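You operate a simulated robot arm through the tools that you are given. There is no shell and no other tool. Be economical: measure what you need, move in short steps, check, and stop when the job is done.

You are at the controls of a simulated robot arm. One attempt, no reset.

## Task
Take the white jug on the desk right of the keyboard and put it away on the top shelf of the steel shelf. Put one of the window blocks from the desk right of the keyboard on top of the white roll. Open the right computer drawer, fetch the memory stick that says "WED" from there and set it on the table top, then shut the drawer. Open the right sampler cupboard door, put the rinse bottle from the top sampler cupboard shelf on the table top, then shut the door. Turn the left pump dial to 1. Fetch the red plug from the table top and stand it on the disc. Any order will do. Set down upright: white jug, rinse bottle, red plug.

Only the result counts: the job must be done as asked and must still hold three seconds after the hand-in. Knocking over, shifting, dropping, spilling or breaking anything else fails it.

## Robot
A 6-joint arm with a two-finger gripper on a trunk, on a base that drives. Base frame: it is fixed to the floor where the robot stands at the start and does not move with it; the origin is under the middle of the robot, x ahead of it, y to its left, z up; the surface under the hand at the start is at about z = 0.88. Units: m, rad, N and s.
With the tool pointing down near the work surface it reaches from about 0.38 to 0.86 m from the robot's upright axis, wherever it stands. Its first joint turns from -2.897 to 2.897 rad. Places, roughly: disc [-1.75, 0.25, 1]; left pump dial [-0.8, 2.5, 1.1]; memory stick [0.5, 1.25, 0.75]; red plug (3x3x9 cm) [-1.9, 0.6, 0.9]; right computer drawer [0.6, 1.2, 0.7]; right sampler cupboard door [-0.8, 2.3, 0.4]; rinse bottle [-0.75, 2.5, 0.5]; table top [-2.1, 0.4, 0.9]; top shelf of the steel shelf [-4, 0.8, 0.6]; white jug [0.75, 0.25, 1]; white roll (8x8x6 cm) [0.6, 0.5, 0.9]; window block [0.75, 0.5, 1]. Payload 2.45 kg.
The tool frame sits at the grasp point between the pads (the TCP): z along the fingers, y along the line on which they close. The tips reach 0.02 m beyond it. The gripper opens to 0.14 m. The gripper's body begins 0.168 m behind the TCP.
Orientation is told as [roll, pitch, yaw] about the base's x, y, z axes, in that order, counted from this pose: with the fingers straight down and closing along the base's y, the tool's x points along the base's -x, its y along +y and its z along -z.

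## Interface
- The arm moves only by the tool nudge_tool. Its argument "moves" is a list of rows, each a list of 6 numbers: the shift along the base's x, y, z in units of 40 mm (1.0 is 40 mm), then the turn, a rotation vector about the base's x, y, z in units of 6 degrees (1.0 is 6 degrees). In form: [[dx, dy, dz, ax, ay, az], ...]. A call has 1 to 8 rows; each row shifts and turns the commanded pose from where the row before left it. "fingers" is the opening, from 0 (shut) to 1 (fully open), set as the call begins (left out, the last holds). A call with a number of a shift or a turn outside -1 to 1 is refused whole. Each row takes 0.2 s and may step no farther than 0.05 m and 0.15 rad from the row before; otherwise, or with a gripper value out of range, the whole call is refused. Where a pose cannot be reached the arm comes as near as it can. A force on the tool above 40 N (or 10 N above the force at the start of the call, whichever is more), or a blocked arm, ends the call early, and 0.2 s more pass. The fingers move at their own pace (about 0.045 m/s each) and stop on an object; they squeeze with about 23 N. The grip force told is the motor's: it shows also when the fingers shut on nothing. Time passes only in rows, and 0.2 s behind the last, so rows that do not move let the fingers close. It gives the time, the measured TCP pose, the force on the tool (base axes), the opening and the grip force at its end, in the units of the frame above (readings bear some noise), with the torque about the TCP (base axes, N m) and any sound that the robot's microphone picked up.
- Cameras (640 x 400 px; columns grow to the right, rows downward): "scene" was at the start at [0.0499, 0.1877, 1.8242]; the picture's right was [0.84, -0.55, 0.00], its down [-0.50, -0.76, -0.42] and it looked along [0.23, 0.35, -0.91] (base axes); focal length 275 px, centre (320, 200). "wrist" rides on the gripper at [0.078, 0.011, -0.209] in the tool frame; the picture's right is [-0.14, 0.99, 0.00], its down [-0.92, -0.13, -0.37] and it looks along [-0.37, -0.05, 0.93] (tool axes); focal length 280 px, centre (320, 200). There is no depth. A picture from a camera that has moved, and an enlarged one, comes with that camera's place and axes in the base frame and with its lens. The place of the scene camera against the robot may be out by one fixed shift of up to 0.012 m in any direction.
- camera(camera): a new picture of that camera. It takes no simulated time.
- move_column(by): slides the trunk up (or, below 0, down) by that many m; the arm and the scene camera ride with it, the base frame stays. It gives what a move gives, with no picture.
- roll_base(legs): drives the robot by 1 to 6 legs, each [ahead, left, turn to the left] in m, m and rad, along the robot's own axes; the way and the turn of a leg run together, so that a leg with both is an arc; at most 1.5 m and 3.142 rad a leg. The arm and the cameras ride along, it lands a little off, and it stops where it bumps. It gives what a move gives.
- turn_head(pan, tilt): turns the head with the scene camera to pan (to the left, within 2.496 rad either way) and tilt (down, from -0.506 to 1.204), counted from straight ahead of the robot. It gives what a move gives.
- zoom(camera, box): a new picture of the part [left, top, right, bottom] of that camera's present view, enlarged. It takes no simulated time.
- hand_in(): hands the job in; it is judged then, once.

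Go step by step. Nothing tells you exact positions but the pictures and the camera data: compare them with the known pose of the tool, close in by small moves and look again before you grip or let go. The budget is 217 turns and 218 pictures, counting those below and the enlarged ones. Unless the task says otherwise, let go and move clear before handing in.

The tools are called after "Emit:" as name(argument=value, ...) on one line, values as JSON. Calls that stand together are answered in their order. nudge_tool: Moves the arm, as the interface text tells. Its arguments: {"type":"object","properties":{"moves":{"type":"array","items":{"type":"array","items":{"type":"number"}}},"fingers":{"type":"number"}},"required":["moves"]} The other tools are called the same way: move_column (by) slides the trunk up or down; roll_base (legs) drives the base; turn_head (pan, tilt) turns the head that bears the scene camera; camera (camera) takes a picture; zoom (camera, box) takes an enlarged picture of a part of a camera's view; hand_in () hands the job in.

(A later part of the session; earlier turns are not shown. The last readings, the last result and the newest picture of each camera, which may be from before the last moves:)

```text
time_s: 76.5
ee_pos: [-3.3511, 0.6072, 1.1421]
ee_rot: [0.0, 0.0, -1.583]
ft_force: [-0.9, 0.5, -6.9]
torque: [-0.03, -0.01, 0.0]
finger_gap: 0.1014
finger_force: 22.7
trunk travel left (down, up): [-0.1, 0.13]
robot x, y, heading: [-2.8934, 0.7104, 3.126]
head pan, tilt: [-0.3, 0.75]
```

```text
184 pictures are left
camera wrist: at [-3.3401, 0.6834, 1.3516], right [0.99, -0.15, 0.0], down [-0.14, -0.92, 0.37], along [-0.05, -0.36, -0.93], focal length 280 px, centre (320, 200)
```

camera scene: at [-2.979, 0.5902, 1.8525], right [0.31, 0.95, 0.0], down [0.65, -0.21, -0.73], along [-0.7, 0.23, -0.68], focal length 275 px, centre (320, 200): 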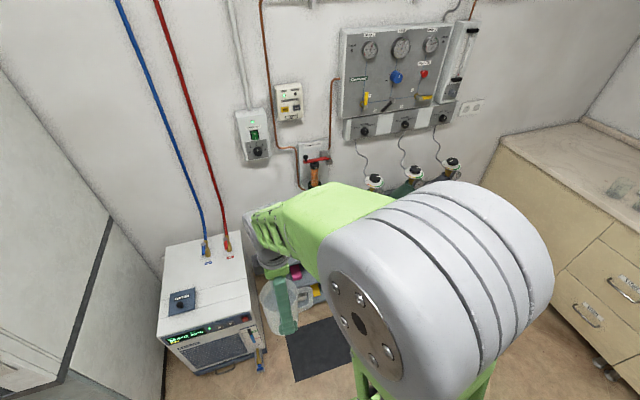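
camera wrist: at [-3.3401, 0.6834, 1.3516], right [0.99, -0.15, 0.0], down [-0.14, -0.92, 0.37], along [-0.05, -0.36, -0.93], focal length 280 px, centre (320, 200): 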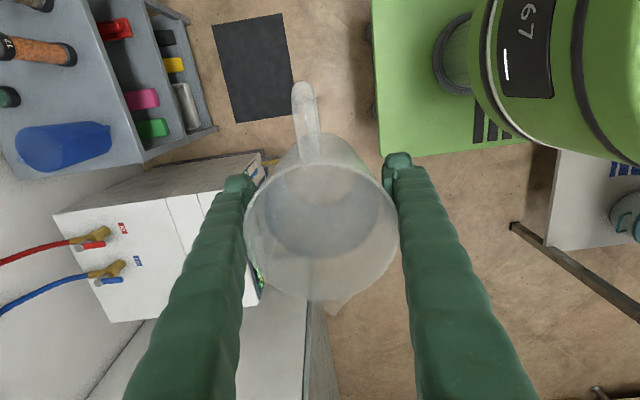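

Shelf front is around x≈-3.8. Driving forward a bit for a closer look.

Emit:
roll_base(legs=[[0.25, 0, 0]])

Emit:
camera(camera="wrist")

Emit:
turn_head(pan=0.3, tilt=0.9)

Emit:
camera(camera="scene")

```text
time_s: 78.4
ee_pos: [-3.6024, 0.6087, 1.1421]
ee_rot: [0.003, 0.001, -1.583]
ft_force: [-0.6, 0.0, -6.4]
torque: [-0.04, -0.05, -0.03]
finger_gap: 0.1011
finger_force: 23.1
trunk travel left (down, up): [-0.1, 0.13]
robot x, y, heading: [-3.1449, 0.7101, 3.125]
head pan, tilt: [-0.3, 0.75]
```

```text
183 pictures are left
camera wrist: at [-3.5903, 0.6863, 1.3512], right [0.99, -0.15, 0.0], down [-0.14, -0.92, 0.37], along [-0.05, -0.36, -0.93], focal length 280 px, centre (320, 200)
```

wrist: 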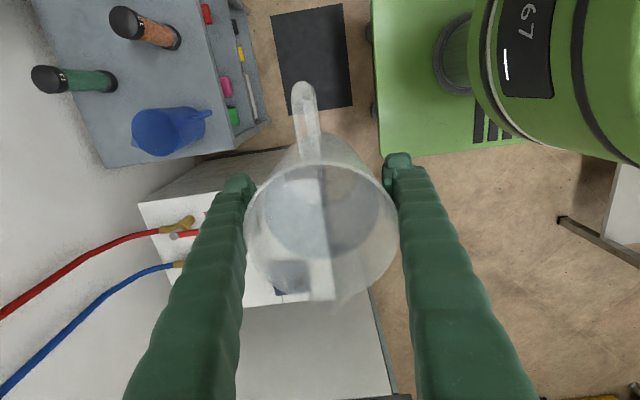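

```text
time_s: 79.4
ee_pos: [-3.6006, 0.609, 1.1426]
ee_rot: [0.002, 0.0, -1.583]
ft_force: [0.4, -0.1, -7.0]
torque: [-0.04, -0.02, 0.02]
finger_gap: 0.1011
finger_force: 22.4
trunk travel left (down, up): [-0.1, 0.13]
robot x, y, heading: [-3.1418, 0.7085, 3.131]
head pan, tilt: [0.3, 0.901]
```

```text
182 pictures are left
camera scene: at [-3.2217, 0.5462, 1.8406], right [-0.28, 0.96, 0.0], down [0.75, 0.22, -0.62], along [-0.6, -0.18, -0.78], focal length 275 px, centre (320, 200)
```

scene: 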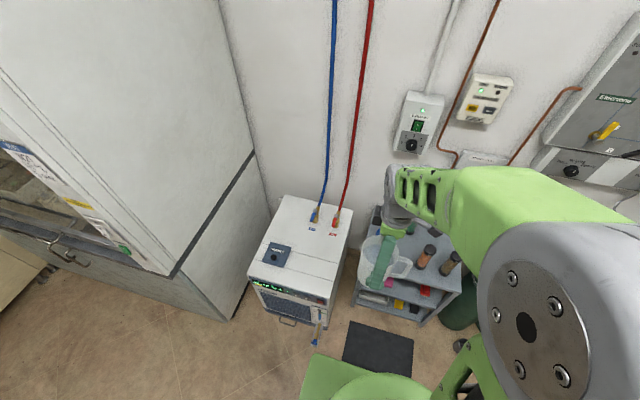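

I need a better view of the shelf top; shifting the hand sideways.

Emit:
nudge_tool(moves=[[0, 0.9, 0, 0, 0, 0], [0, 0.9, 0, 0, 0, 0], [0, 0.9, 0, 0, 0, 0], [0, 0.9, 0, 0, 0, 0], [0, 0.9, 0, 0, 0, 0], [0, 0.9, 0, 0, 0, 0], [0, 0.6, 0, 0, 0, 0]])

Emit:
camera(camera="wrist")

```text
time_s: 81.0
ee_pos: [-3.6016, 0.8495, 1.1424]
ee_rot: [0.002, -0.001, -1.582]
ft_force: [-0.1, 0.5, -7.2]
torque: [-0.06, -0.01, -0.02]
finger_gap: 0.1012
finger_force: 23.1
trunk travel left (down, up): [-0.1, 0.13]
robot x, y, heading: [-3.1432, 0.7096, 3.128]
head pan, tilt: [0.3, 0.901]
```

```text
181 pictures are left
camera wrist: at [-3.5893, 0.9269, 1.3515], right [0.99, -0.15, 0.0], down [-0.14, -0.92, 0.37], along [-0.05, -0.36, -0.93], focal length 280 px, centre (320, 200)
```

wrist: 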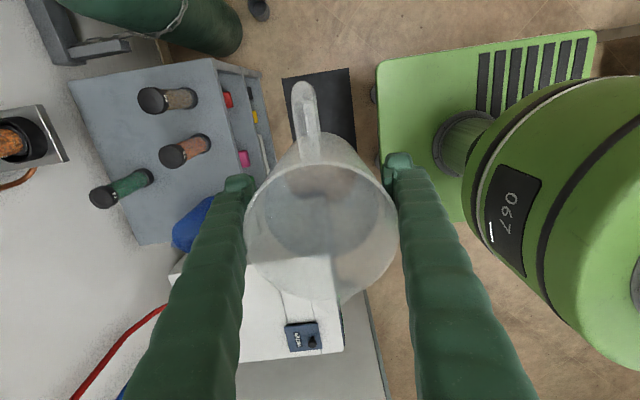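

The shelf top holds an olive, orange and green bottle and a blue jug. Checking the wall bracket and the free places with closer views.

Emit:
zoom(camera="wrist", box=[0, 40, 260, 260])

Emit:
turn_head(pan=0.1, tilt=0.8)

Emit:
camera(camera="scene")

```text
1.82 times, centred on (130, 150) of wrist
camera zoom: at [-3.5893, 0.9269, 1.3515], right [0.99, -0.15, 0.0], down [-0.14, -0.92, 0.37], along [-0.05, -0.36, -0.93], focal length 510 px, centre (666, 291)
```

zoom: 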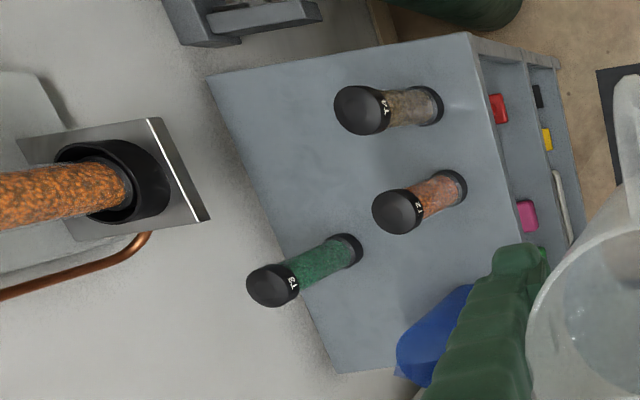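

```text
time_s: 81.7
ee_pos: [-3.6012, 0.849, 1.1423]
ee_rot: [0.001, 0.0, -1.583]
ft_force: [-1.1, 0.1, -7.2]
torque: [-0.06, -0.04, -0.03]
finger_gap: 0.1013
finger_force: 22.4
trunk travel left (down, up): [-0.1, 0.13]
robot x, y, heading: [-3.1489, 0.7117, 3.129]
head pan, tilt: [0.099, 0.799]
```

```text
179 pictures are left
camera scene: at [-3.2298, 0.5608, 1.8485], right [-0.09, 1.0, 0.0], down [0.71, 0.06, -0.7], along [-0.69, -0.06, -0.72], focal length 275 px, centre (320, 200)
```

scene: 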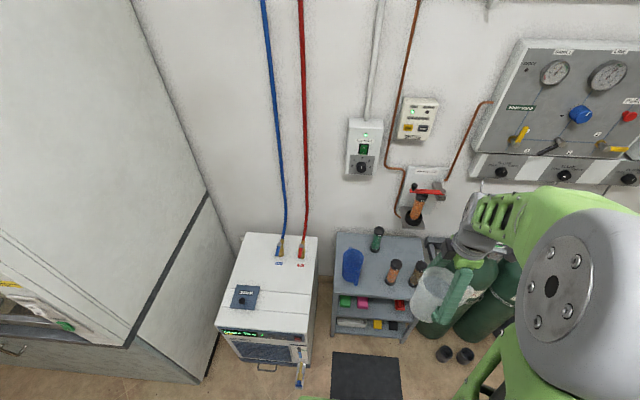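

Emit:
zoom(camera="scene", box=[320, 150, 480, 270])

Emit:
zoom(camera="scene", box=[320, 220, 440, 310])

```text
3.33 times, centred on (400, 210) of scene
camera zoom: at [-3.2298, 0.5608, 1.8485], right [-0.09, 1.0, 0.0], down [0.71, 0.06, -0.7], along [-0.69, -0.06, -0.72], focal length 917 px, centre (53, 167)
```

zoom: 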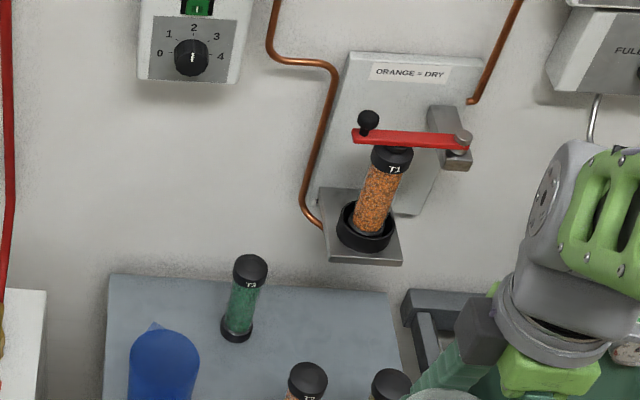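

```text
4.44 times, centred on (380, 265) of scene
camera zoom: at [-3.2298, 0.5608, 1.8485], right [-0.09, 1.0, 0.0], down [0.71, 0.06, -0.7], along [-0.69, -0.06, -0.72], focal length 1223 px, centre (53, -89)
```

zoom: 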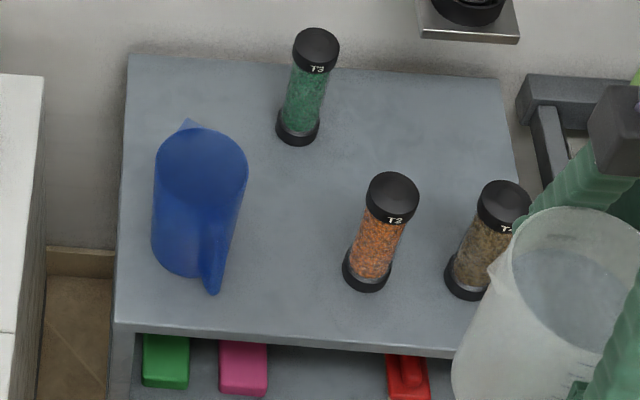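

Best free spot is back-left on the shelf around (-4.055,0.648), handle pointing between the blue jug and green bottle. I'll drive up a little, turn the hand about -50° and move over there high.

Emit:
roll_base(legs=[[0.13, 0, 0]])

Emit:
nudge_tool(moves=[[0, -0.6, 0, 0, 0, -1], [0, -0.6, 0, 0, 0, -1], [0, -0.6, 0, 0, 0, -1], [0, -0.6, 0, 0, 0, -1], [0, -0.6, 0, 0, 0, -1], [0, -0.6, 0, 0, 0, -1], [0, -0.6, 0, 0, 0, -1], [0, -0.6, 0, 0, 0, -1]])

Emit:
camera(camera="scene")

Emit:
camera(camera="wrist")

```text
time_s: 83.0
ee_pos: [-3.7309, 0.8499, 1.1416]
ee_rot: [0.003, 0.001, -1.583]
ft_force: [-0.7, -0.4, -7.2]
torque: [-0.03, -0.05, 0.03]
finger_gap: 0.1013
finger_force: 23.2
trunk travel left (down, up): [-0.1, 0.13]
robot x, y, heading: [-3.2732, 0.7099, 3.131]
head pan, tilt: [0.099, 0.799]
```

```text
time_s: 84.8
ee_pos: [-3.7295, 0.6587, 1.1414]
ee_rot: [0.001, 0.0, -2.422]
ft_force: [0.4, 0.2, -7.5]
torque: [-0.02, 0.03, -0.01]
finger_gap: 0.1013
finger_force: 23.1
trunk travel left (down, up): [-0.1, 0.13]
robot x, y, heading: [-3.2743, 0.7096, 3.129]
head pan, tilt: [0.099, 0.799]
```

```text
176 pictures are left
camera scene: at [-3.3587, 0.5616, 1.8484], right [-0.09, 1.0, 0.0], down [0.71, 0.06, -0.7], along [-0.69, -0.06, -0.72], focal length 275 px, centre (320, 200)
```

scene: 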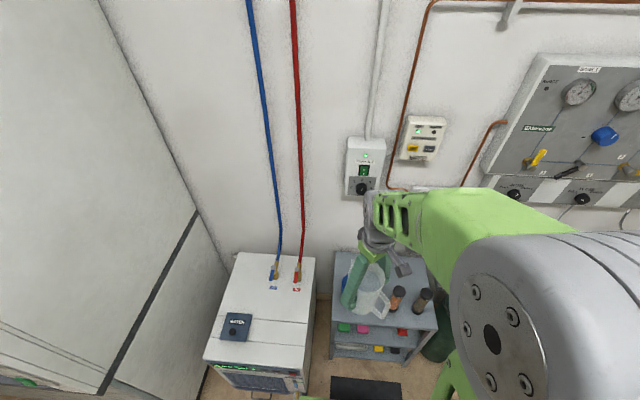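

```text
175 pictures are left
camera wrist: at [-3.6639, 0.7009, 1.3512], right [0.55, -0.84, 0.0], down [-0.78, -0.51, 0.37], along [-0.31, -0.2, -0.93], focal length 280 px, centre (320, 200)
```

wrist: 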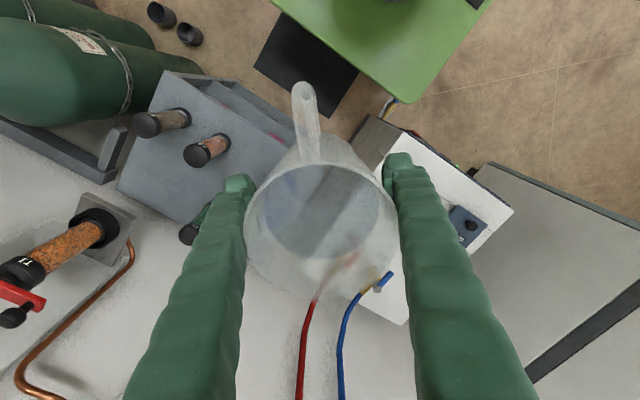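

Orientation is right. Advancing over the shelf at a safe height.

Emit:
nudge_tool(moves=[[-0.9, 0, -0.2, 0, 0, 0], [-0.9, 0, -0.2, 0, 0, 0], [-0.9, 0, -0.2, 0, 0, 0], [-0.9, -0.1, -0.2, 0, 0, 0], [-0.9, -0.1, -0.2, 0, 0, 0], [-0.5, 0, -0.2, 0, 0, 0]])

Emit:
camera(camera="scene")

Emit:
camera(camera="wrist")

```text
time_s: 86.2
ee_pos: [-3.9302, 0.6514, 1.0951]
ee_rot: [0.001, 0.003, -2.422]
ft_force: [-0.2, -0.7, -7.4]
torque: [-0.03, 0.02, 0.0]
finger_gap: 0.1009
finger_force: 23.1
trunk travel left (down, up): [-0.1, 0.13]
robot x, y, heading: [-3.2725, 0.7139, 3.134]
head pan, tilt: [0.099, 0.799]
```

```text
174 pictures are left
camera scene: at [-3.3595, 0.5622, 1.8484], right [-0.09, 1.0, 0.0], down [0.71, 0.06, -0.7], along [-0.69, -0.06, -0.72], focal length 275 px, centre (320, 200)
```

scene: 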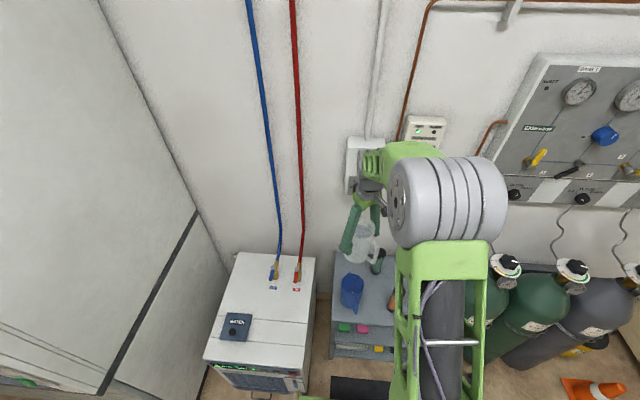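

```text
173 pictures are left
camera wrist: at [-3.8641, 0.6935, 1.3037], right [0.55, -0.83, 0.0], down [-0.78, -0.51, 0.37], along [-0.31, -0.2, -0.93], focal length 280 px, centre (320, 200)
```

wrist: 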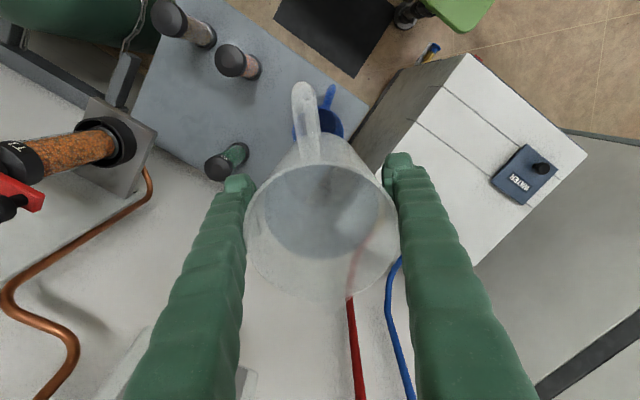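

Emit:
nudge_tool(moves=[[-0.6, 0, -0.6, 0, 0, 0], [-0.6, 0, -0.6, 0, 0, 0], [-0.5, 0, -0.6, 0, 0, 0], [-0.5, -0.1, -0.6, 0, 0, 0]])

Emit:
camera(camera="scene")

Emit:
camera(camera="wrist")

```text
time_s: 87.2
ee_pos: [-4.0195, 0.6454, 0.9975]
ee_rot: [0.002, 0.002, -2.421]
ft_force: [-0.4, -0.6, -7.5]
torque: [-0.05, -0.03, -0.01]
finger_gap: 0.1015
finger_force: 23.3
trunk travel left (down, up): [-0.1, 0.13]
robot x, y, heading: [-3.2707, 0.7131, 3.127]
head pan, tilt: [0.099, 0.799]
```

```text
172 pictures are left
camera scene: at [-3.3601, 0.5619, 1.8483], right [-0.09, 1.0, 0.0], down [0.72, 0.06, -0.7], along [-0.69, -0.06, -0.72], focal length 275 px, centre (320, 200)
```

scene: 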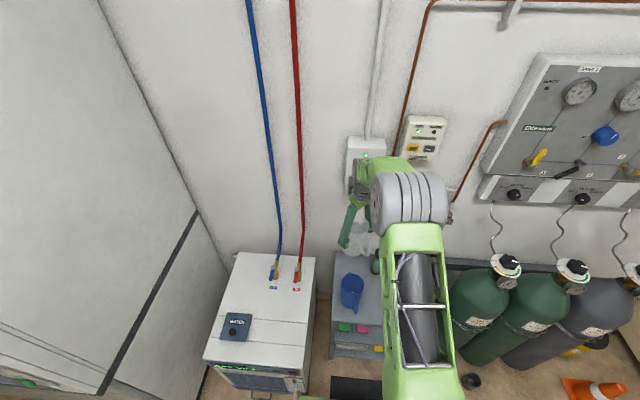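

```text
171 pictures are left
camera wrist: at [-3.9534, 0.689, 1.2072], right [0.55, -0.83, 0.0], down [-0.78, -0.51, 0.37], along [-0.31, -0.2, -0.93], focal length 280 px, centre (320, 200)
```

wrist: 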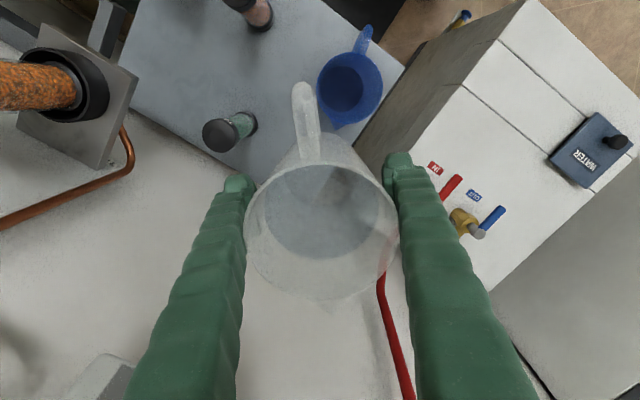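

Clearances look fine. Moving to x≈-4.05 and lowering in stages.

Emit:
nudge_tool(moves=[[-0.4, 0, -0.6, 0, 0, 0], [-0.3, -0.05, -0.7, 0, 0, 0], [0, 0, -0.8, 0, 0, 0], [0, 0, -0.8, 0, 0, 0]])

Emit:
camera(camera="wrist")

Emit:
zoom(camera="scene", box=[310, 130, 470, 320])

```text
time_s: 88.2
ee_pos: [-4.0473, 0.6435, 0.8819]
ee_rot: [-0.001, -0.001, -2.422]
ft_force: [0.3, -0.3, -6.2]
torque: [-0.03, -0.03, 0.0]
finger_gap: 0.101
finger_force: 23.1
trunk travel left (down, up): [-0.1, 0.13]
robot x, y, heading: [-3.2713, 0.7115, 3.126]
head pan, tilt: [0.099, 0.799]
```

```text
170 pictures are left
camera wrist: at [-3.9801, 0.6872, 1.091], right [0.55, -0.83, 0.0], down [-0.78, -0.51, 0.37], along [-0.31, -0.2, -0.93], focal length 280 px, centre (320, 200)
```

wrist: 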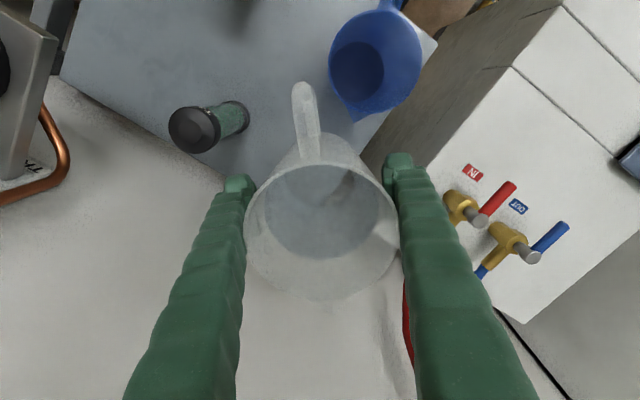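

```text
2.11 times, centred on (390, 225) of scene
camera zoom: at [-3.3598, 0.5621, 1.8484], right [-0.09, 1.0, 0.0], down [0.71, 0.06, -0.7], along [-0.69, -0.06, -0.72], focal length 579 px, centre (173, 147)
```

zoom: 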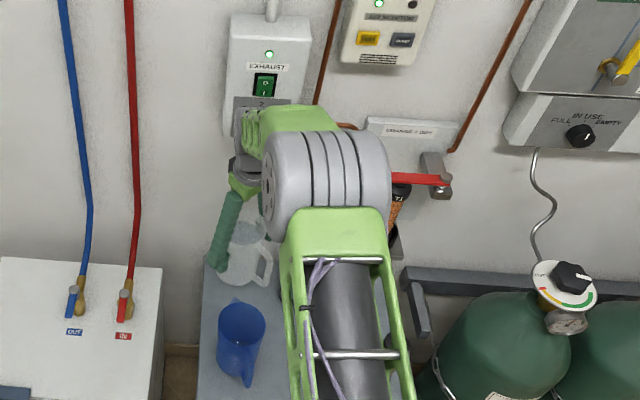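

Clear so far. Lowering further in small steps.

Emit:
nudge_tool(moves=[[-0.05, 0, -0.6, 0, 0, 0], [-0.05, 0, -0.6, 0, 0, 0], [0, 0, -0.6, 0, 0, 0]])

Emit:
nudge_tool(moves=[[0, 0, -0.6, 0, 0, 0], [0, 0, -0.6, 0, 0, 0], [0, 0, -0.6, 0, 0, 0]])

Emit:
camera(camera="wrist")

Emit:
zoom(camera="scene", box=[310, 130, 470, 320])

```text
time_s: 89.0
ee_pos: [-4.0493, 0.6444, 0.8107]
ee_rot: [0.001, 0.0, -2.42]
ft_force: [0.2, 0.3, -6.7]
torque: [-0.01, -0.01, 0.0]
finger_gap: 0.1009
finger_force: 22.9
trunk travel left (down, up): [-0.1, 0.13]
robot x, y, heading: [-3.2732, 0.7106, 3.13]
head pan, tilt: [0.099, 0.799]
```

```text
time_s: 89.8
ee_pos: [-4.0493, 0.6448, 0.7381]
ee_rot: [-0.002, 0.001, -2.421]
ft_force: [0.4, 0.5, -6.1]
torque: [0.01, 0.0, 0.0]
finger_gap: 0.1011
finger_force: 23.4
trunk travel left (down, up): [-0.1, 0.13]
robot x, y, heading: [-3.2766, 0.7167, 3.127]
head pan, tilt: [0.099, 0.799]
```

```text
168 pictures are left
camera wrist: at [-3.9834, 0.6875, 0.9474], right [0.55, -0.83, 0.0], down [-0.78, -0.51, 0.37], along [-0.31, -0.2, -0.93], focal length 280 px, centre (320, 200)
```

wrist: 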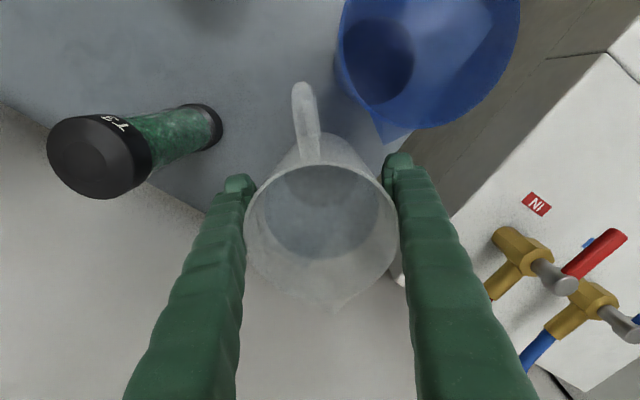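

```text
2.11 times, centred on (390, 225) of scene
camera zoom: at [-3.3591, 0.5621, 1.8484], right [-0.09, 1.0, 0.0], down [0.71, 0.06, -0.7], along [-0.69, -0.06, -0.72], focal length 579 px, centre (173, 147)
```

zoom: 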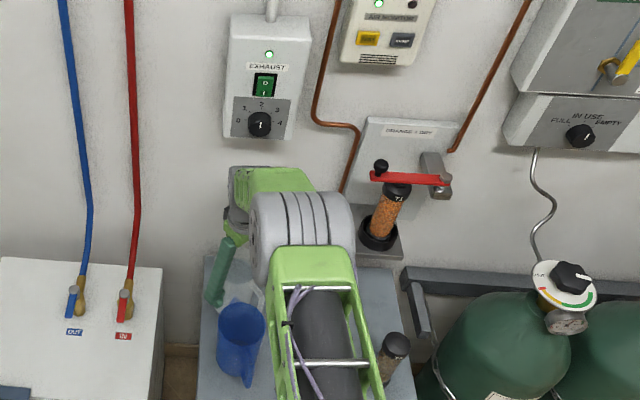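

Still clear. Lowering to contact at about TCP z 0.696.

Emit:
nudge_tool(moves=[[0, 0, -0.4, 0, 0, 0], [0, 0, -0.4, 0, 0, 0]])

Emit:
nudge_tool(moves=[[0, 0, -0.15, 0, 0, 0]])

Emit:
nudge_tool(moves=[[0, 0, -0.1, 0, 0, 0]])

```text
time_s: 90.4
ee_pos: [-4.0515, 0.6451, 0.7136]
ee_rot: [-0.003, -0.007, -2.418]
ft_force: [5.7, -6.0, 34.2]
torque: [0.1, -0.1, 0.01]
finger_gap: 0.1021
finger_force: 23.4
trunk travel left (down, up): [-0.1, 0.13]
robot x, y, heading: [-3.2729, 0.7107, 3.126]
head pan, tilt: [0.099, 0.799]
```

```text
time_s: 90.7
ee_pos: [-4.055, 0.6437, 0.7123]
ee_rot: [-0.004, -0.009, -2.419]
ft_force: [5.6, -0.6, 19.9]
torque: [-0.06, 0.11, 0.0]
finger_gap: 0.1021
finger_force: 22.8
trunk travel left (down, up): [-0.1, 0.13]
robot x, y, heading: [-3.274, 0.7134, 3.13]
head pan, tilt: [0.099, 0.799]
stopped in row 1: the force on the tool passed its limit at 48 N (the readings are from after the stop); the commanded pose is now the measured one
```

```text
time_s: 91.1
ee_pos: [-4.0584, 0.6441, 0.7116]
ee_rot: [-0.008, -0.012, -2.419]
ft_force: [5.0, 0.5, 18.2]
torque: [-0.26, 0.15, 0.06]
finger_gap: 0.1019
finger_force: 23.1
trunk travel left (down, up): [-0.1, 0.13]
robot x, y, heading: [-3.274, 0.7098, 3.129]
head pan, tilt: [0.099, 0.799]
stopped in row 1: the force on the tool passed its limit at 43 N (the readings are from after the stop); the commanded pose is now the measured one
```

Contact earlier than expected (shelf at ~0.617). Checking the picture before releasing.

Emit:
camera(camera="wrist")

Emit:
zoom(camera="scene", box=[320, 210, 420, 320])

```text
166 pictures are left
camera wrist: at [-3.9887, 0.6862, 0.9193], right [0.55, -0.83, -0.01], down [-0.77, -0.51, 0.38], along [-0.32, -0.21, -0.92], focal length 280 px, centre (320, 200)
```

wrist: 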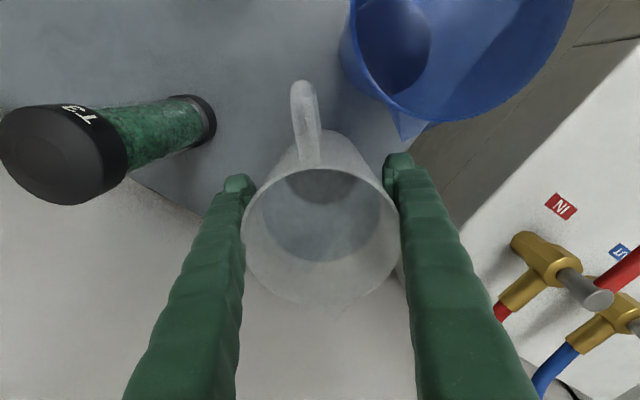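

```text
3.64 times, centred on (370, 265) of scene
camera zoom: at [-3.3561, 0.5623, 1.8485], right [-0.09, 1.0, 0.0], down [0.71, 0.06, -0.7], along [-0.7, -0.06, -0.72], focal length 1000 px, centre (138, -36)
```

zoom: 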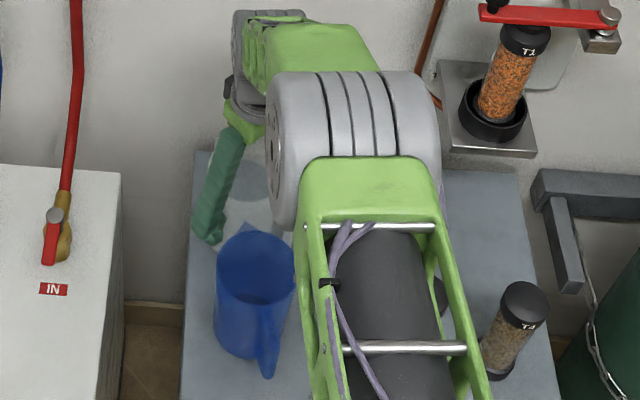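

Jug appears seated. Easing pressure and opening the fingers a little.

Emit:
nudge_tool(moves=[[0, 0, 0.04, 0, 0, 0]])

Emit:
nudge_tool(moves=[[0, 0, 0, 0, 0, 0], [0, 0, 0, 0, 0, 0]], fingers=0.8)

Emit:
camera(camera="wrist")

```text
time_s: 91.5
ee_pos: [-4.0567, 0.6423, 0.7112]
ee_rot: [-0.008, -0.013, -2.42]
ft_force: [-1.0, -1.2, 12.2]
torque: [0.02, 0.07, -0.02]
finger_gap: 0.1022
finger_force: 22.8
trunk travel left (down, up): [-0.1, 0.13]
robot x, y, heading: [-3.276, 0.7134, 3.129]
head pan, tilt: [0.099, 0.799]
```

```text
time_s: 92.1
ee_pos: [-4.057, 0.6435, 0.7104]
ee_rot: [-0.004, -0.01, -2.418]
ft_force: [-1.2, 0.4, -0.7]
torque: [0.01, 0.01, -0.02]
finger_gap: 0.112
finger_force: 0.0
trunk travel left (down, up): [-0.1, 0.13]
robot x, y, heading: [-3.2747, 0.7087, 3.133]
head pan, tilt: [0.099, 0.799]
```

```text
164 pictures are left
camera wrist: at [-3.9883, 0.6864, 0.918], right [0.55, -0.83, 0.0], down [-0.77, -0.51, 0.38], along [-0.32, -0.21, -0.93], focal length 280 px, centre (320, 200)
```

wrist: 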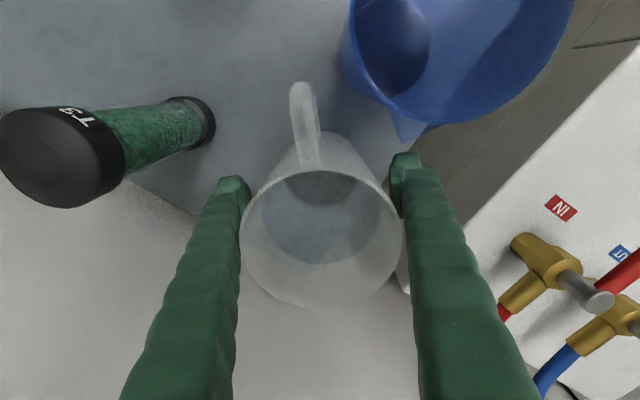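

Released and standing. Opening slightly more and rising straight up.

Emit:
nudge_tool(moves=[[0, 0, 0.2, 0, 0, 0], [0, 0, 0.3, 0, 0, 0], [0, 0, 0.5, 0, 0, 0], [0, 0, 0.7, 0, 0, 0]], fingers=0.85)

Emit:
nudge_tool(moves=[[0, 0, 0.9, 0, 0, 0], [0, 0, 0.9, 0, 0, 0], [0.3, 0, 0.9, 0, 0, 0], [0.3, 0, 0.9, 0, 0, 0], [0.5, 0, 0.9, 0, 0, 0], [0.9, 0, 0.3, 0, 0, 0], [0.9, 0, 0.3, 0, 0, 0], [0.9, 0, 0.3, 0, 0, 0]])

Emit:
camera(camera="wrist")

Emit:
zoom(camera="scene", box=[300, 180, 460, 320])

```text
time_s: 93.1
ee_pos: [-4.0569, 0.6438, 0.7763]
ee_rot: [-0.006, -0.01, -2.418]
ft_force: [0.0, 0.0, 1.0]
torque: [0.0, -0.02, -0.03]
finger_gap: 0.1191
finger_force: 0.0
trunk travel left (down, up): [-0.1, 0.13]
robot x, y, heading: [-3.2727, 0.7118, 3.126]
head pan, tilt: [0.099, 0.799]
```

```text
time_s: 94.9
ee_pos: [-3.9043, 0.6413, 0.9951]
ee_rot: [-0.006, -0.012, -2.417]
ft_force: [0.2, -0.5, 0.1]
torque: [-0.01, 0.04, 0.02]
finger_gap: 0.1192
finger_force: 0.1
trunk travel left (down, up): [-0.1, 0.13]
robot x, y, heading: [-3.2729, 0.7147, 3.125]
head pan, tilt: [0.099, 0.799]
```

```text
163 pictures are left
camera wrist: at [-3.8355, 0.6863, 1.2037], right [0.55, -0.83, -0.01], down [-0.77, -0.51, 0.38], along [-0.32, -0.21, -0.92], focal length 280 px, centre (320, 200)
```

wrist: 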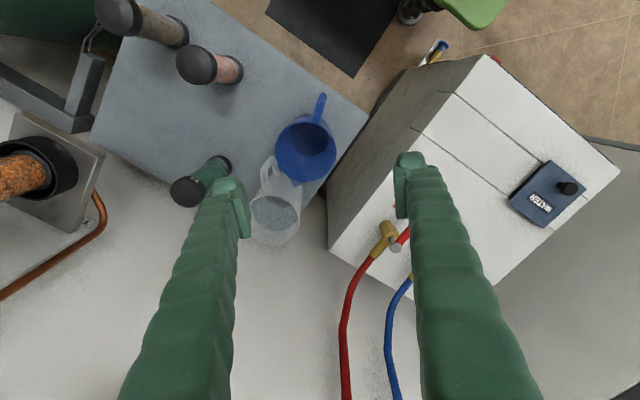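

```text
2.86 times, centred on (380, 250) of scene
camera zoom: at [-3.3569, 0.5622, 1.8486], right [-0.09, 1.0, 0.0], down [0.71, 0.06, -0.7], along [-0.7, -0.06, -0.72], focal length 786 px, centre (149, 57)
```

zoom: 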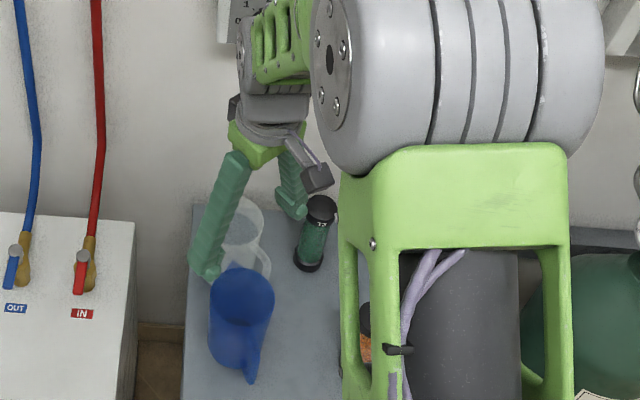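

The jug stands well. Retracting the arm and driving back to the east side of the table, where disc and plug are in reach.

Emit:
nudge_tool(moves=[[0.9, 0, 0.4, 0, 0, -1], [0.9, 0, 0.4, 0, 0, -1], [0.9, 0, 0.4, 0, 0, -1], [0.9, 0, 0.4, 0, 0, -1], [0.7, 0, 0.4, 0, 0, -1], [0.5, 0, 0.4, 0, 0, -1], [0, 0, 0, 0, 0, -1]])

Emit:
roll_base(legs=[[-0.37, 0, 0], [0, 1.38, 0], [-0.9, 0, 0], [-0.95, 0, 0]])

Emit:
roll_base(legs=[[0, -1.1, 0]])

Emit:
turn_head(pan=0.2, tilt=0.8)

Emit:
camera(camera="scene")

Emit:
camera(camera="wrist")

```text
time_s: 96.5
ee_pos: [-3.7137, 0.6433, 1.0911]
ee_rot: [-0.007, -0.01, 3.128]
ft_force: [-0.1, 0.0, 1.0]
torque: [0.02, -0.02, -0.01]
finger_gap: 0.1193
finger_force: 0.1
trunk travel left (down, up): [-0.1, 0.13]
robot x, y, heading: [-3.2716, 0.7143, 3.133]
head pan, tilt: [0.099, 0.799]
```

```text
time_s: 119.7
ee_pos: [-1.513, -0.7628, 1.0915]
ee_rot: [-0.008, -0.012, 3.122]
ft_force: [0.0, -0.9, -0.1]
torque: [-0.01, 0.0, -0.04]
finger_gap: 0.1191
finger_force: 0.1
trunk travel left (down, up): [-0.1, 0.13]
robot x, y, heading: [-1.0721, -0.6999, 3.123]
head pan, tilt: [0.099, 0.799]
```

```text
time_s: 129.7
ee_pos: [-1.4958, 0.3414, 1.0918]
ee_rot: [-0.006, -0.01, 3.131]
ft_force: [-0.2, 0.0, 0.0]
torque: [-0.02, 0.01, -0.03]
finger_gap: 0.119
finger_force: 0.1
trunk travel left (down, up): [-0.1, 0.13]
robot x, y, heading: [-1.0527, 0.4068, 3.134]
head pan, tilt: [0.099, 0.799]
```

```text
time_s: 130.3
ee_pos: [-1.4953, 0.3401, 1.0912]
ee_rot: [-0.008, -0.01, 3.13]
ft_force: [0.6, 0.5, -0.1]
torque: [0.0, 0.03, 0.01]
finger_gap: 0.1189
finger_force: 0.0
trunk travel left (down, up): [-0.1, 0.13]
robot x, y, heading: [-1.0581, 0.4099, 3.133]
head pan, tilt: [0.201, 0.799]
```

```text
161 pictures are left
camera scene: at [-1.139, 0.2517, 1.8485], right [-0.19, 0.98, 0.0], down [0.7, 0.13, -0.7], along [-0.68, -0.13, -0.72], focal length 275 px, centre (320, 200)
```

scene: 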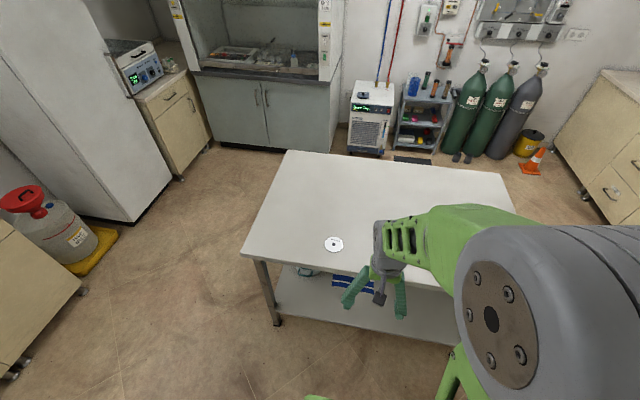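

```text
160 pictures are left
camera wrist: at [-1.4151, 0.3266, 1.2993], right [-0.15, -0.99, 0.0], down [-0.92, 0.14, 0.38], along [-0.37, 0.06, -0.93], focal length 280 px, centre (320, 200)
```

wrist: 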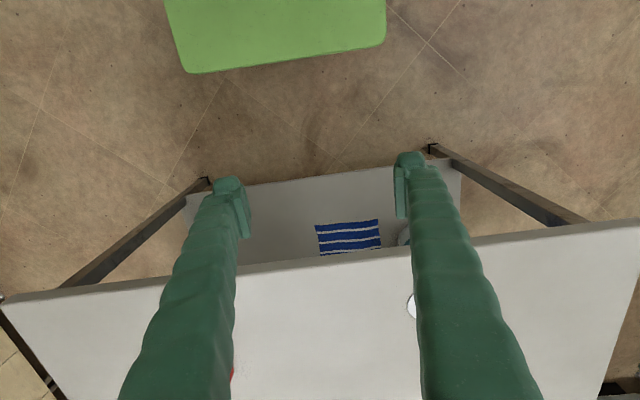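

Table edge is ahead; the disc is at about (-1.80,0.18). Driving 0.2 m closer and moving the hand over the table.

Emit:
roll_base(legs=[[0.2, 0, 0]])

Emit:
nudge_tool(moves=[[0, 0.9, 0.2, -0.08, -0.1, 0], [0, 0.9, 0.2, 0, 0, 0], [0, 0.9, 0.2, 0, 0, 0], [0, 0.9, 0.2, 0, 0, 0], [0, 0.9, 0.2, 0, 0, 0]])

Emit:
camera(camera="wrist")

```text
time_s: 131.9
ee_pos: [-1.6941, 0.3436, 1.0903]
ee_rot: [-0.008, -0.01, 3.127]
ft_force: [-0.5, -0.5, -0.2]
torque: [0.02, -0.07, -0.01]
finger_gap: 0.1187
finger_force: 0.0
trunk travel left (down, up): [-0.1, 0.13]
robot x, y, heading: [-1.2522, 0.4117, 3.126]
head pan, tilt: [0.201, 0.799]
```

```text
time_s: 133.1
ee_pos: [-1.6945, 0.5254, 1.1294]
ee_rot: [0.002, -0.001, 3.126]
ft_force: [0.1, 0.8, 0.6]
torque: [-0.03, 0.01, -0.03]
finger_gap: 0.119
finger_force: 0.0
trunk travel left (down, up): [-0.1, 0.13]
robot x, y, heading: [-1.2526, 0.41, 3.125]
head pan, tilt: [0.201, 0.799]
```

```text
159 pictures are left
camera wrist: at [-1.6166, 0.5129, 1.3397], right [-0.15, -0.99, 0.0], down [-0.92, 0.14, 0.37], along [-0.36, 0.05, -0.93], focal length 280 px, centre (320, 200)
```

wrist: 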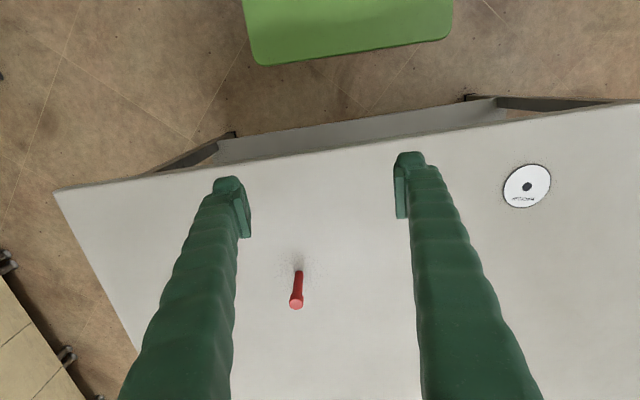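

Plug base around (-1.93,0.60), disc centre around (-1.82,0.18). Moving over the plug.

Emit:
nudge_tool(moves=[[-0.8, 0.3, -0.3, 0, 0, 0.1], [-0.8, 0.4, -0.3, 0, 0, 0], [-0.9, 0.4, -0.3, 0, 0, 0], [-0.9, 0.4, -0.3, 0, 0, 0], [-0.9, 0.4, -0.3, 0, 0, 0], [-0.9, 0, -0.3, 0, 0, 0]], fingers=0.6)

Emit:
camera(camera="wrist")

```text
time_s: 134.5
ee_pos: [-1.904, 0.6007, 1.059]
ee_rot: [0.002, 0.001, 3.138]
ft_force: [0.3, 0.0, 0.3]
torque: [0.0, -0.03, -0.01]
finger_gap: 0.0841
finger_force: 0.1
trunk travel left (down, up): [-0.1, 0.13]
robot x, y, heading: [-1.2539, 0.4107, 3.132]
head pan, tilt: [0.201, 0.799]
```

```text
158 pictures are left
camera wrist: at [-1.8256, 0.5891, 1.268], right [-0.14, -0.99, 0.0], down [-0.92, 0.13, 0.37], along [-0.36, 0.05, -0.93], focal length 280 px, centre (320, 200)
```

wrist: 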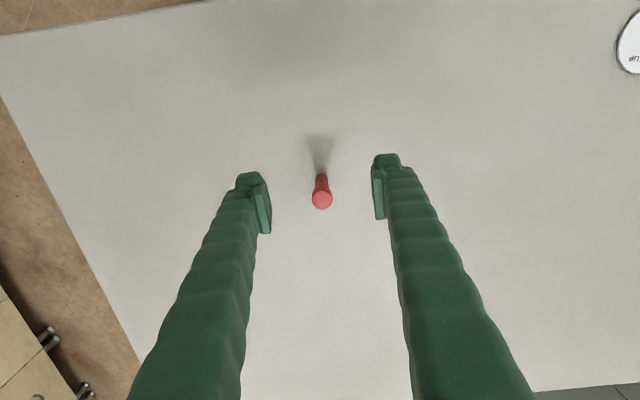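

Plug at (-1.942,0.604). Lowering around it and gripping.

Emit:
nudge_tool(moves=[[-0.95, 0.08, 0, 0, 0, 0], [0, 0, -0.9, 0, 0, 0], [0, 0, -0.9, 0, 0, 0]])

Emit:
camera(camera="wrist")

```text
time_s: 135.3
ee_pos: [-1.9401, 0.6041, 0.9864]
ee_rot: [0.003, 0.0, 3.138]
ft_force: [0.4, -0.2, -0.6]
torque: [0.01, 0.01, 0.0]
finger_gap: 0.084
finger_force: 0.1
trunk travel left (down, up): [-0.1, 0.13]
robot x, y, heading: [-1.2549, 0.4129, 3.128]
head pan, tilt: [0.201, 0.799]
```

```text
157 pictures are left
camera wrist: at [-1.8624, 0.5927, 1.1959], right [-0.14, -0.99, 0.0], down [-0.92, 0.13, 0.37], along [-0.36, 0.05, -0.93], focal length 280 px, centre (320, 200)
```

wrist: 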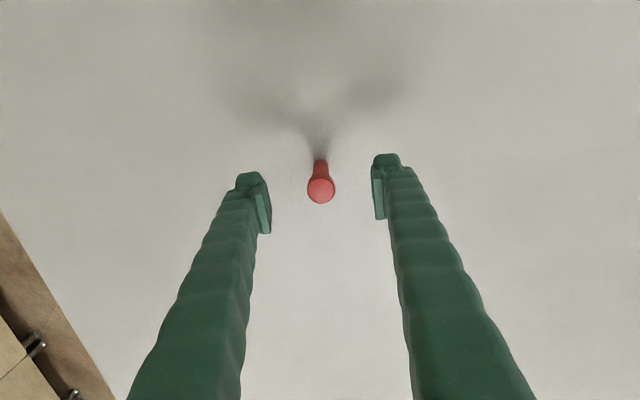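

Emit:
nudge_tool(moves=[[0, 0, -0.8, 0, 0, 0], [0, 0, -0.75, 0, 0, 0]])

Emit:
nudge_tool(moves=[[0, 0, 0, 0, 0, 0], [0, 0, 0, 0, 0, 0], [0, 0, 0, 0, 0, 0], [0, 0, 0, 0, 0, 0]], fingers=0)

Emit:
nudge_tool(moves=[[0, 0, 0.8, 0, 0, 0], [0, 0, 0.8, 0, 0, 0]])

Emit:
camera(camera="wrist")

```text
time_s: 135.9
ee_pos: [-1.9396, 0.6028, 0.9239]
ee_rot: [0.001, 0.001, 3.139]
ft_force: [-0.5, -0.8, -0.2]
torque: [0.0, -0.05, 0.02]
finger_gap: 0.084
finger_force: 0.1
trunk travel left (down, up): [-0.1, 0.13]
robot x, y, heading: [-1.2522, 0.4144, 3.13]
head pan, tilt: [0.201, 0.799]
```

```text
time_s: 136.9
ee_pos: [-1.9389, 0.6026, 0.9244]
ee_rot: [0.003, 0.001, 3.139]
ft_force: [0.4, -0.5, 0.0]
torque: [0.01, 0.01, -0.01]
finger_gap: 0.0189
finger_force: 18.5
trunk travel left (down, up): [-0.1, 0.13]
robot x, y, heading: [-1.2542, 0.4124, 3.129]
head pan, tilt: [0.201, 0.799]
```

```text
time_s: 137.5
ee_pos: [-1.9388, 0.6031, 0.9885]
ee_rot: [0.001, -0.002, 3.139]
ft_force: [-0.7, 0.7, 0.6]
torque: [0.03, 0.01, -0.01]
finger_gap: 0.0184
finger_force: 22.2
trunk travel left (down, up): [-0.1, 0.13]
robot x, y, heading: [-1.2556, 0.4118, 3.132]
head pan, tilt: [0.201, 0.799]
```

```text
156 pictures are left
camera wrist: at [-1.861, 0.5912, 1.1975], right [-0.14, -0.99, 0.0], down [-0.92, 0.13, 0.37], along [-0.36, 0.05, -0.93], focal length 280 px, centre (320, 200)
```

wrist: 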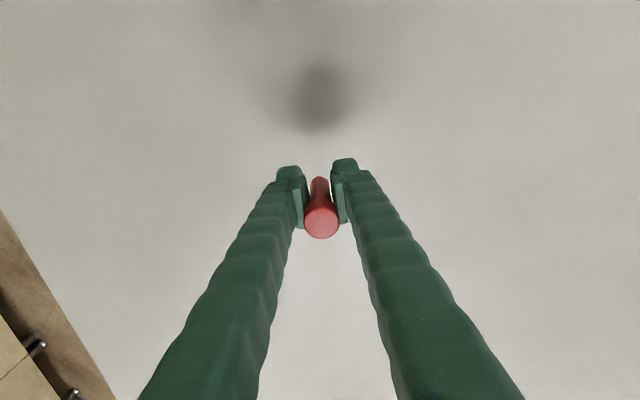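

Plug gripped. Carrying it toward the disc.

Emit:
nudge_tool(moves=[[0.3, -0.9, 0.4, 0, 0, 0], [0.3, -0.9, 0.4, 0, 0, 0], [0.3, -0.9, 0.4, 0, 0, 0], [0.3, -0.9, 0.3, 0, 0, 0], [0.3, -0.9, 0, 0, 0, 0], [0.3, -0.9, 0, 0, 0, 0], [0.3, -0.9, 0, 0, 0, 0], [0.3, -0.9, 0, 0, 0, 0]])

Emit:
nudge_tool(moves=[[0.3, -0.9, 0, 0, 0, 0], [0.3, -0.9, 0, 0, 0, 0], [0, -0.9, 0, 0, 0, 0]])

Emit:
camera(camera="wrist")

```text
time_s: 139.3
ee_pos: [-1.8441, 0.3137, 1.0489]
ee_rot: [0.003, 0.001, 3.139]
ft_force: [0.2, -0.3, -0.1]
torque: [-0.01, 0.01, -0.01]
finger_gap: 0.0187
finger_force: 23.1
trunk travel left (down, up): [-0.1, 0.13]
robot x, y, heading: [-1.2529, 0.4135, 3.126]
head pan, tilt: [0.201, 0.799]
```

```text
time_s: 140.1
ee_pos: [-1.8198, 0.2064, 1.0485]
ee_rot: [0.002, 0.0, 3.138]
ft_force: [-0.7, -0.2, -0.1]
torque: [0.0, 0.01, 0.02]
finger_gap: 0.0183
finger_force: 23.0
trunk travel left (down, up): [-0.1, 0.13]
robot x, y, heading: [-1.255, 0.4126, 3.127]
head pan, tilt: [0.201, 0.799]
```

```text
155 pictures are left
camera wrist: at [-1.7421, 0.195, 1.258], right [-0.14, -0.99, 0.0], down [-0.92, 0.13, 0.37], along [-0.36, 0.05, -0.93], focal length 280 px, centre (320, 200)
```

wrist: 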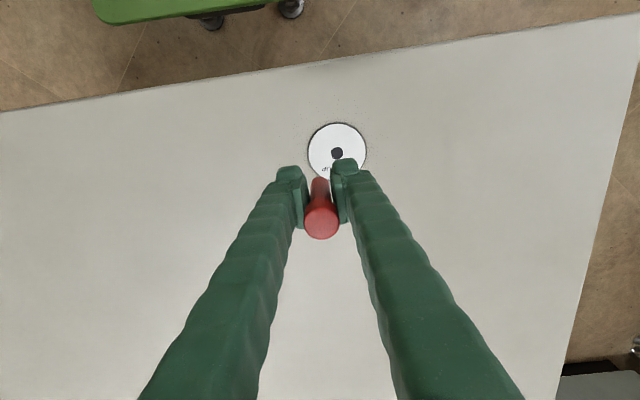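

Disc centre (-1.825,0.183). Aligning and lowering close.

Emit:
nudge_tool(moves=[[-0.08, -0.58, 0, 0, 0, 0], [0, 0, -0.9, 0, 0, 0], [0, 0, -0.9, 0, 0, 0], [0, 0, -0.7, 0, 0, 0]])

Emit:
camera(camera="wrist")

Emit:
zoom(camera="scene", box=[270, 190, 430, 300])

```text
time_s: 141.1
ee_pos: [-1.8238, 0.1852, 0.951]
ee_rot: [0.002, -0.001, 3.137]
ft_force: [-1.0, 0.9, -0.8]
torque: [0.0, 0.0, -0.02]
finger_gap: 0.0183
finger_force: 22.6
trunk travel left (down, up): [-0.1, 0.13]
robot x, y, heading: [-1.2507, 0.4121, 3.126]
head pan, tilt: [0.201, 0.799]
```

```text
154 pictures are left
camera wrist: at [-1.746, 0.1729, 1.1587], right [-0.14, -0.99, 0.0], down [-0.92, 0.13, 0.37], along [-0.36, 0.05, -0.93], focal length 280 px, centre (320, 200)
```

wrist: 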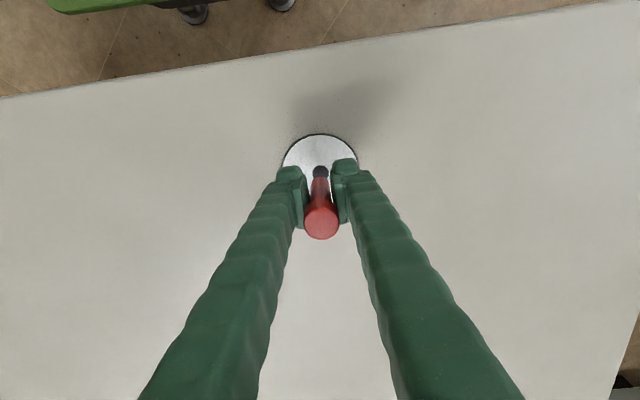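

```text
3.64 times, centred on (350, 245) of scene
camera zoom: at [-1.3378, 0.2541, 1.8484], right [-0.19, 0.98, 0.0], down [0.7, 0.13, -0.7], along [-0.68, -0.13, -0.72], focal length 1000 px, centre (211, 36)
```

zoom: 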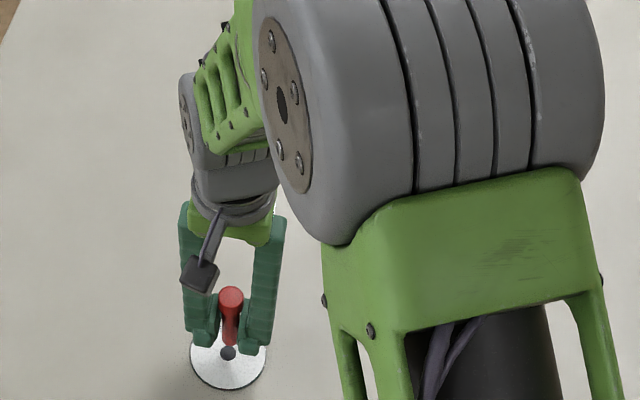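

The disc's centre hole is about the size of the plug's foot, so I'll set the plug 2 cm off centre on the flat of the disc.

Emit:
nudge_tool(moves=[[0.5, -0.03, -0.3, 0, 0, 0], [0, 0, -0.2, 0, 0, 0]])

Emit:
zoom(camera="wrist", box=[240, 100, 400, 260])

Emit:
nudge_tool(moves=[[0, 0, -0.05, 0, 0, 0]])

Emit:
nudge_tool(moves=[[0, 0, -0.05, 0, 0, 0]])

```text
time_s: 141.7
ee_pos: [-1.8035, 0.1833, 0.9281]
ee_rot: [0.003, 0.001, 3.137]
ft_force: [0.2, -0.2, -0.3]
torque: [0.01, 0.0, 0.02]
finger_gap: 0.0184
finger_force: 23.0
trunk travel left (down, up): [-0.1, 0.13]
robot x, y, heading: [-1.2523, 0.4122, 3.13]
head pan, tilt: [0.201, 0.799]
```

```text
2.50 times, centred on (320, 180) of wrist
camera zoom: at [-1.725, 0.1717, 1.138], right [-0.14, -0.99, 0.0], down [-0.92, 0.13, 0.37], along [-0.36, 0.05, -0.93], focal length 701 px, centre (320, 250)
```

zoom: 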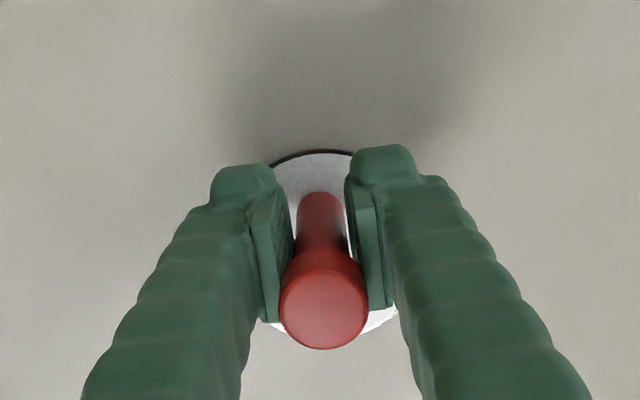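

```text
time_s: 142.1
ee_pos: [-1.8033, 0.1838, 0.9282]
ee_rot: [0.001, 0.0, 3.139]
ft_force: [0.3, 0.7, 1.8]
torque: [0.0, 0.01, 0.0]
finger_gap: 0.0184
finger_force: 22.9
trunk travel left (down, up): [-0.1, 0.13]
robot x, y, heading: [-1.2537, 0.4116, 3.129]
head pan, tilt: [0.201, 0.799]
```

```text
time_s: 142.5
ee_pos: [-1.804, 0.1822, 0.9264]
ee_rot: [0.005, -0.001, 3.14]
ft_force: [0.5, 1.6, 15.9]
torque: [0.0, 0.05, 0.05]
finger_gap: 0.0185
finger_force: 23.2
trunk travel left (down, up): [-0.1, 0.13]
robot x, y, heading: [-1.2511, 0.4114, 3.126]
head pan, tilt: [0.201, 0.799]
```

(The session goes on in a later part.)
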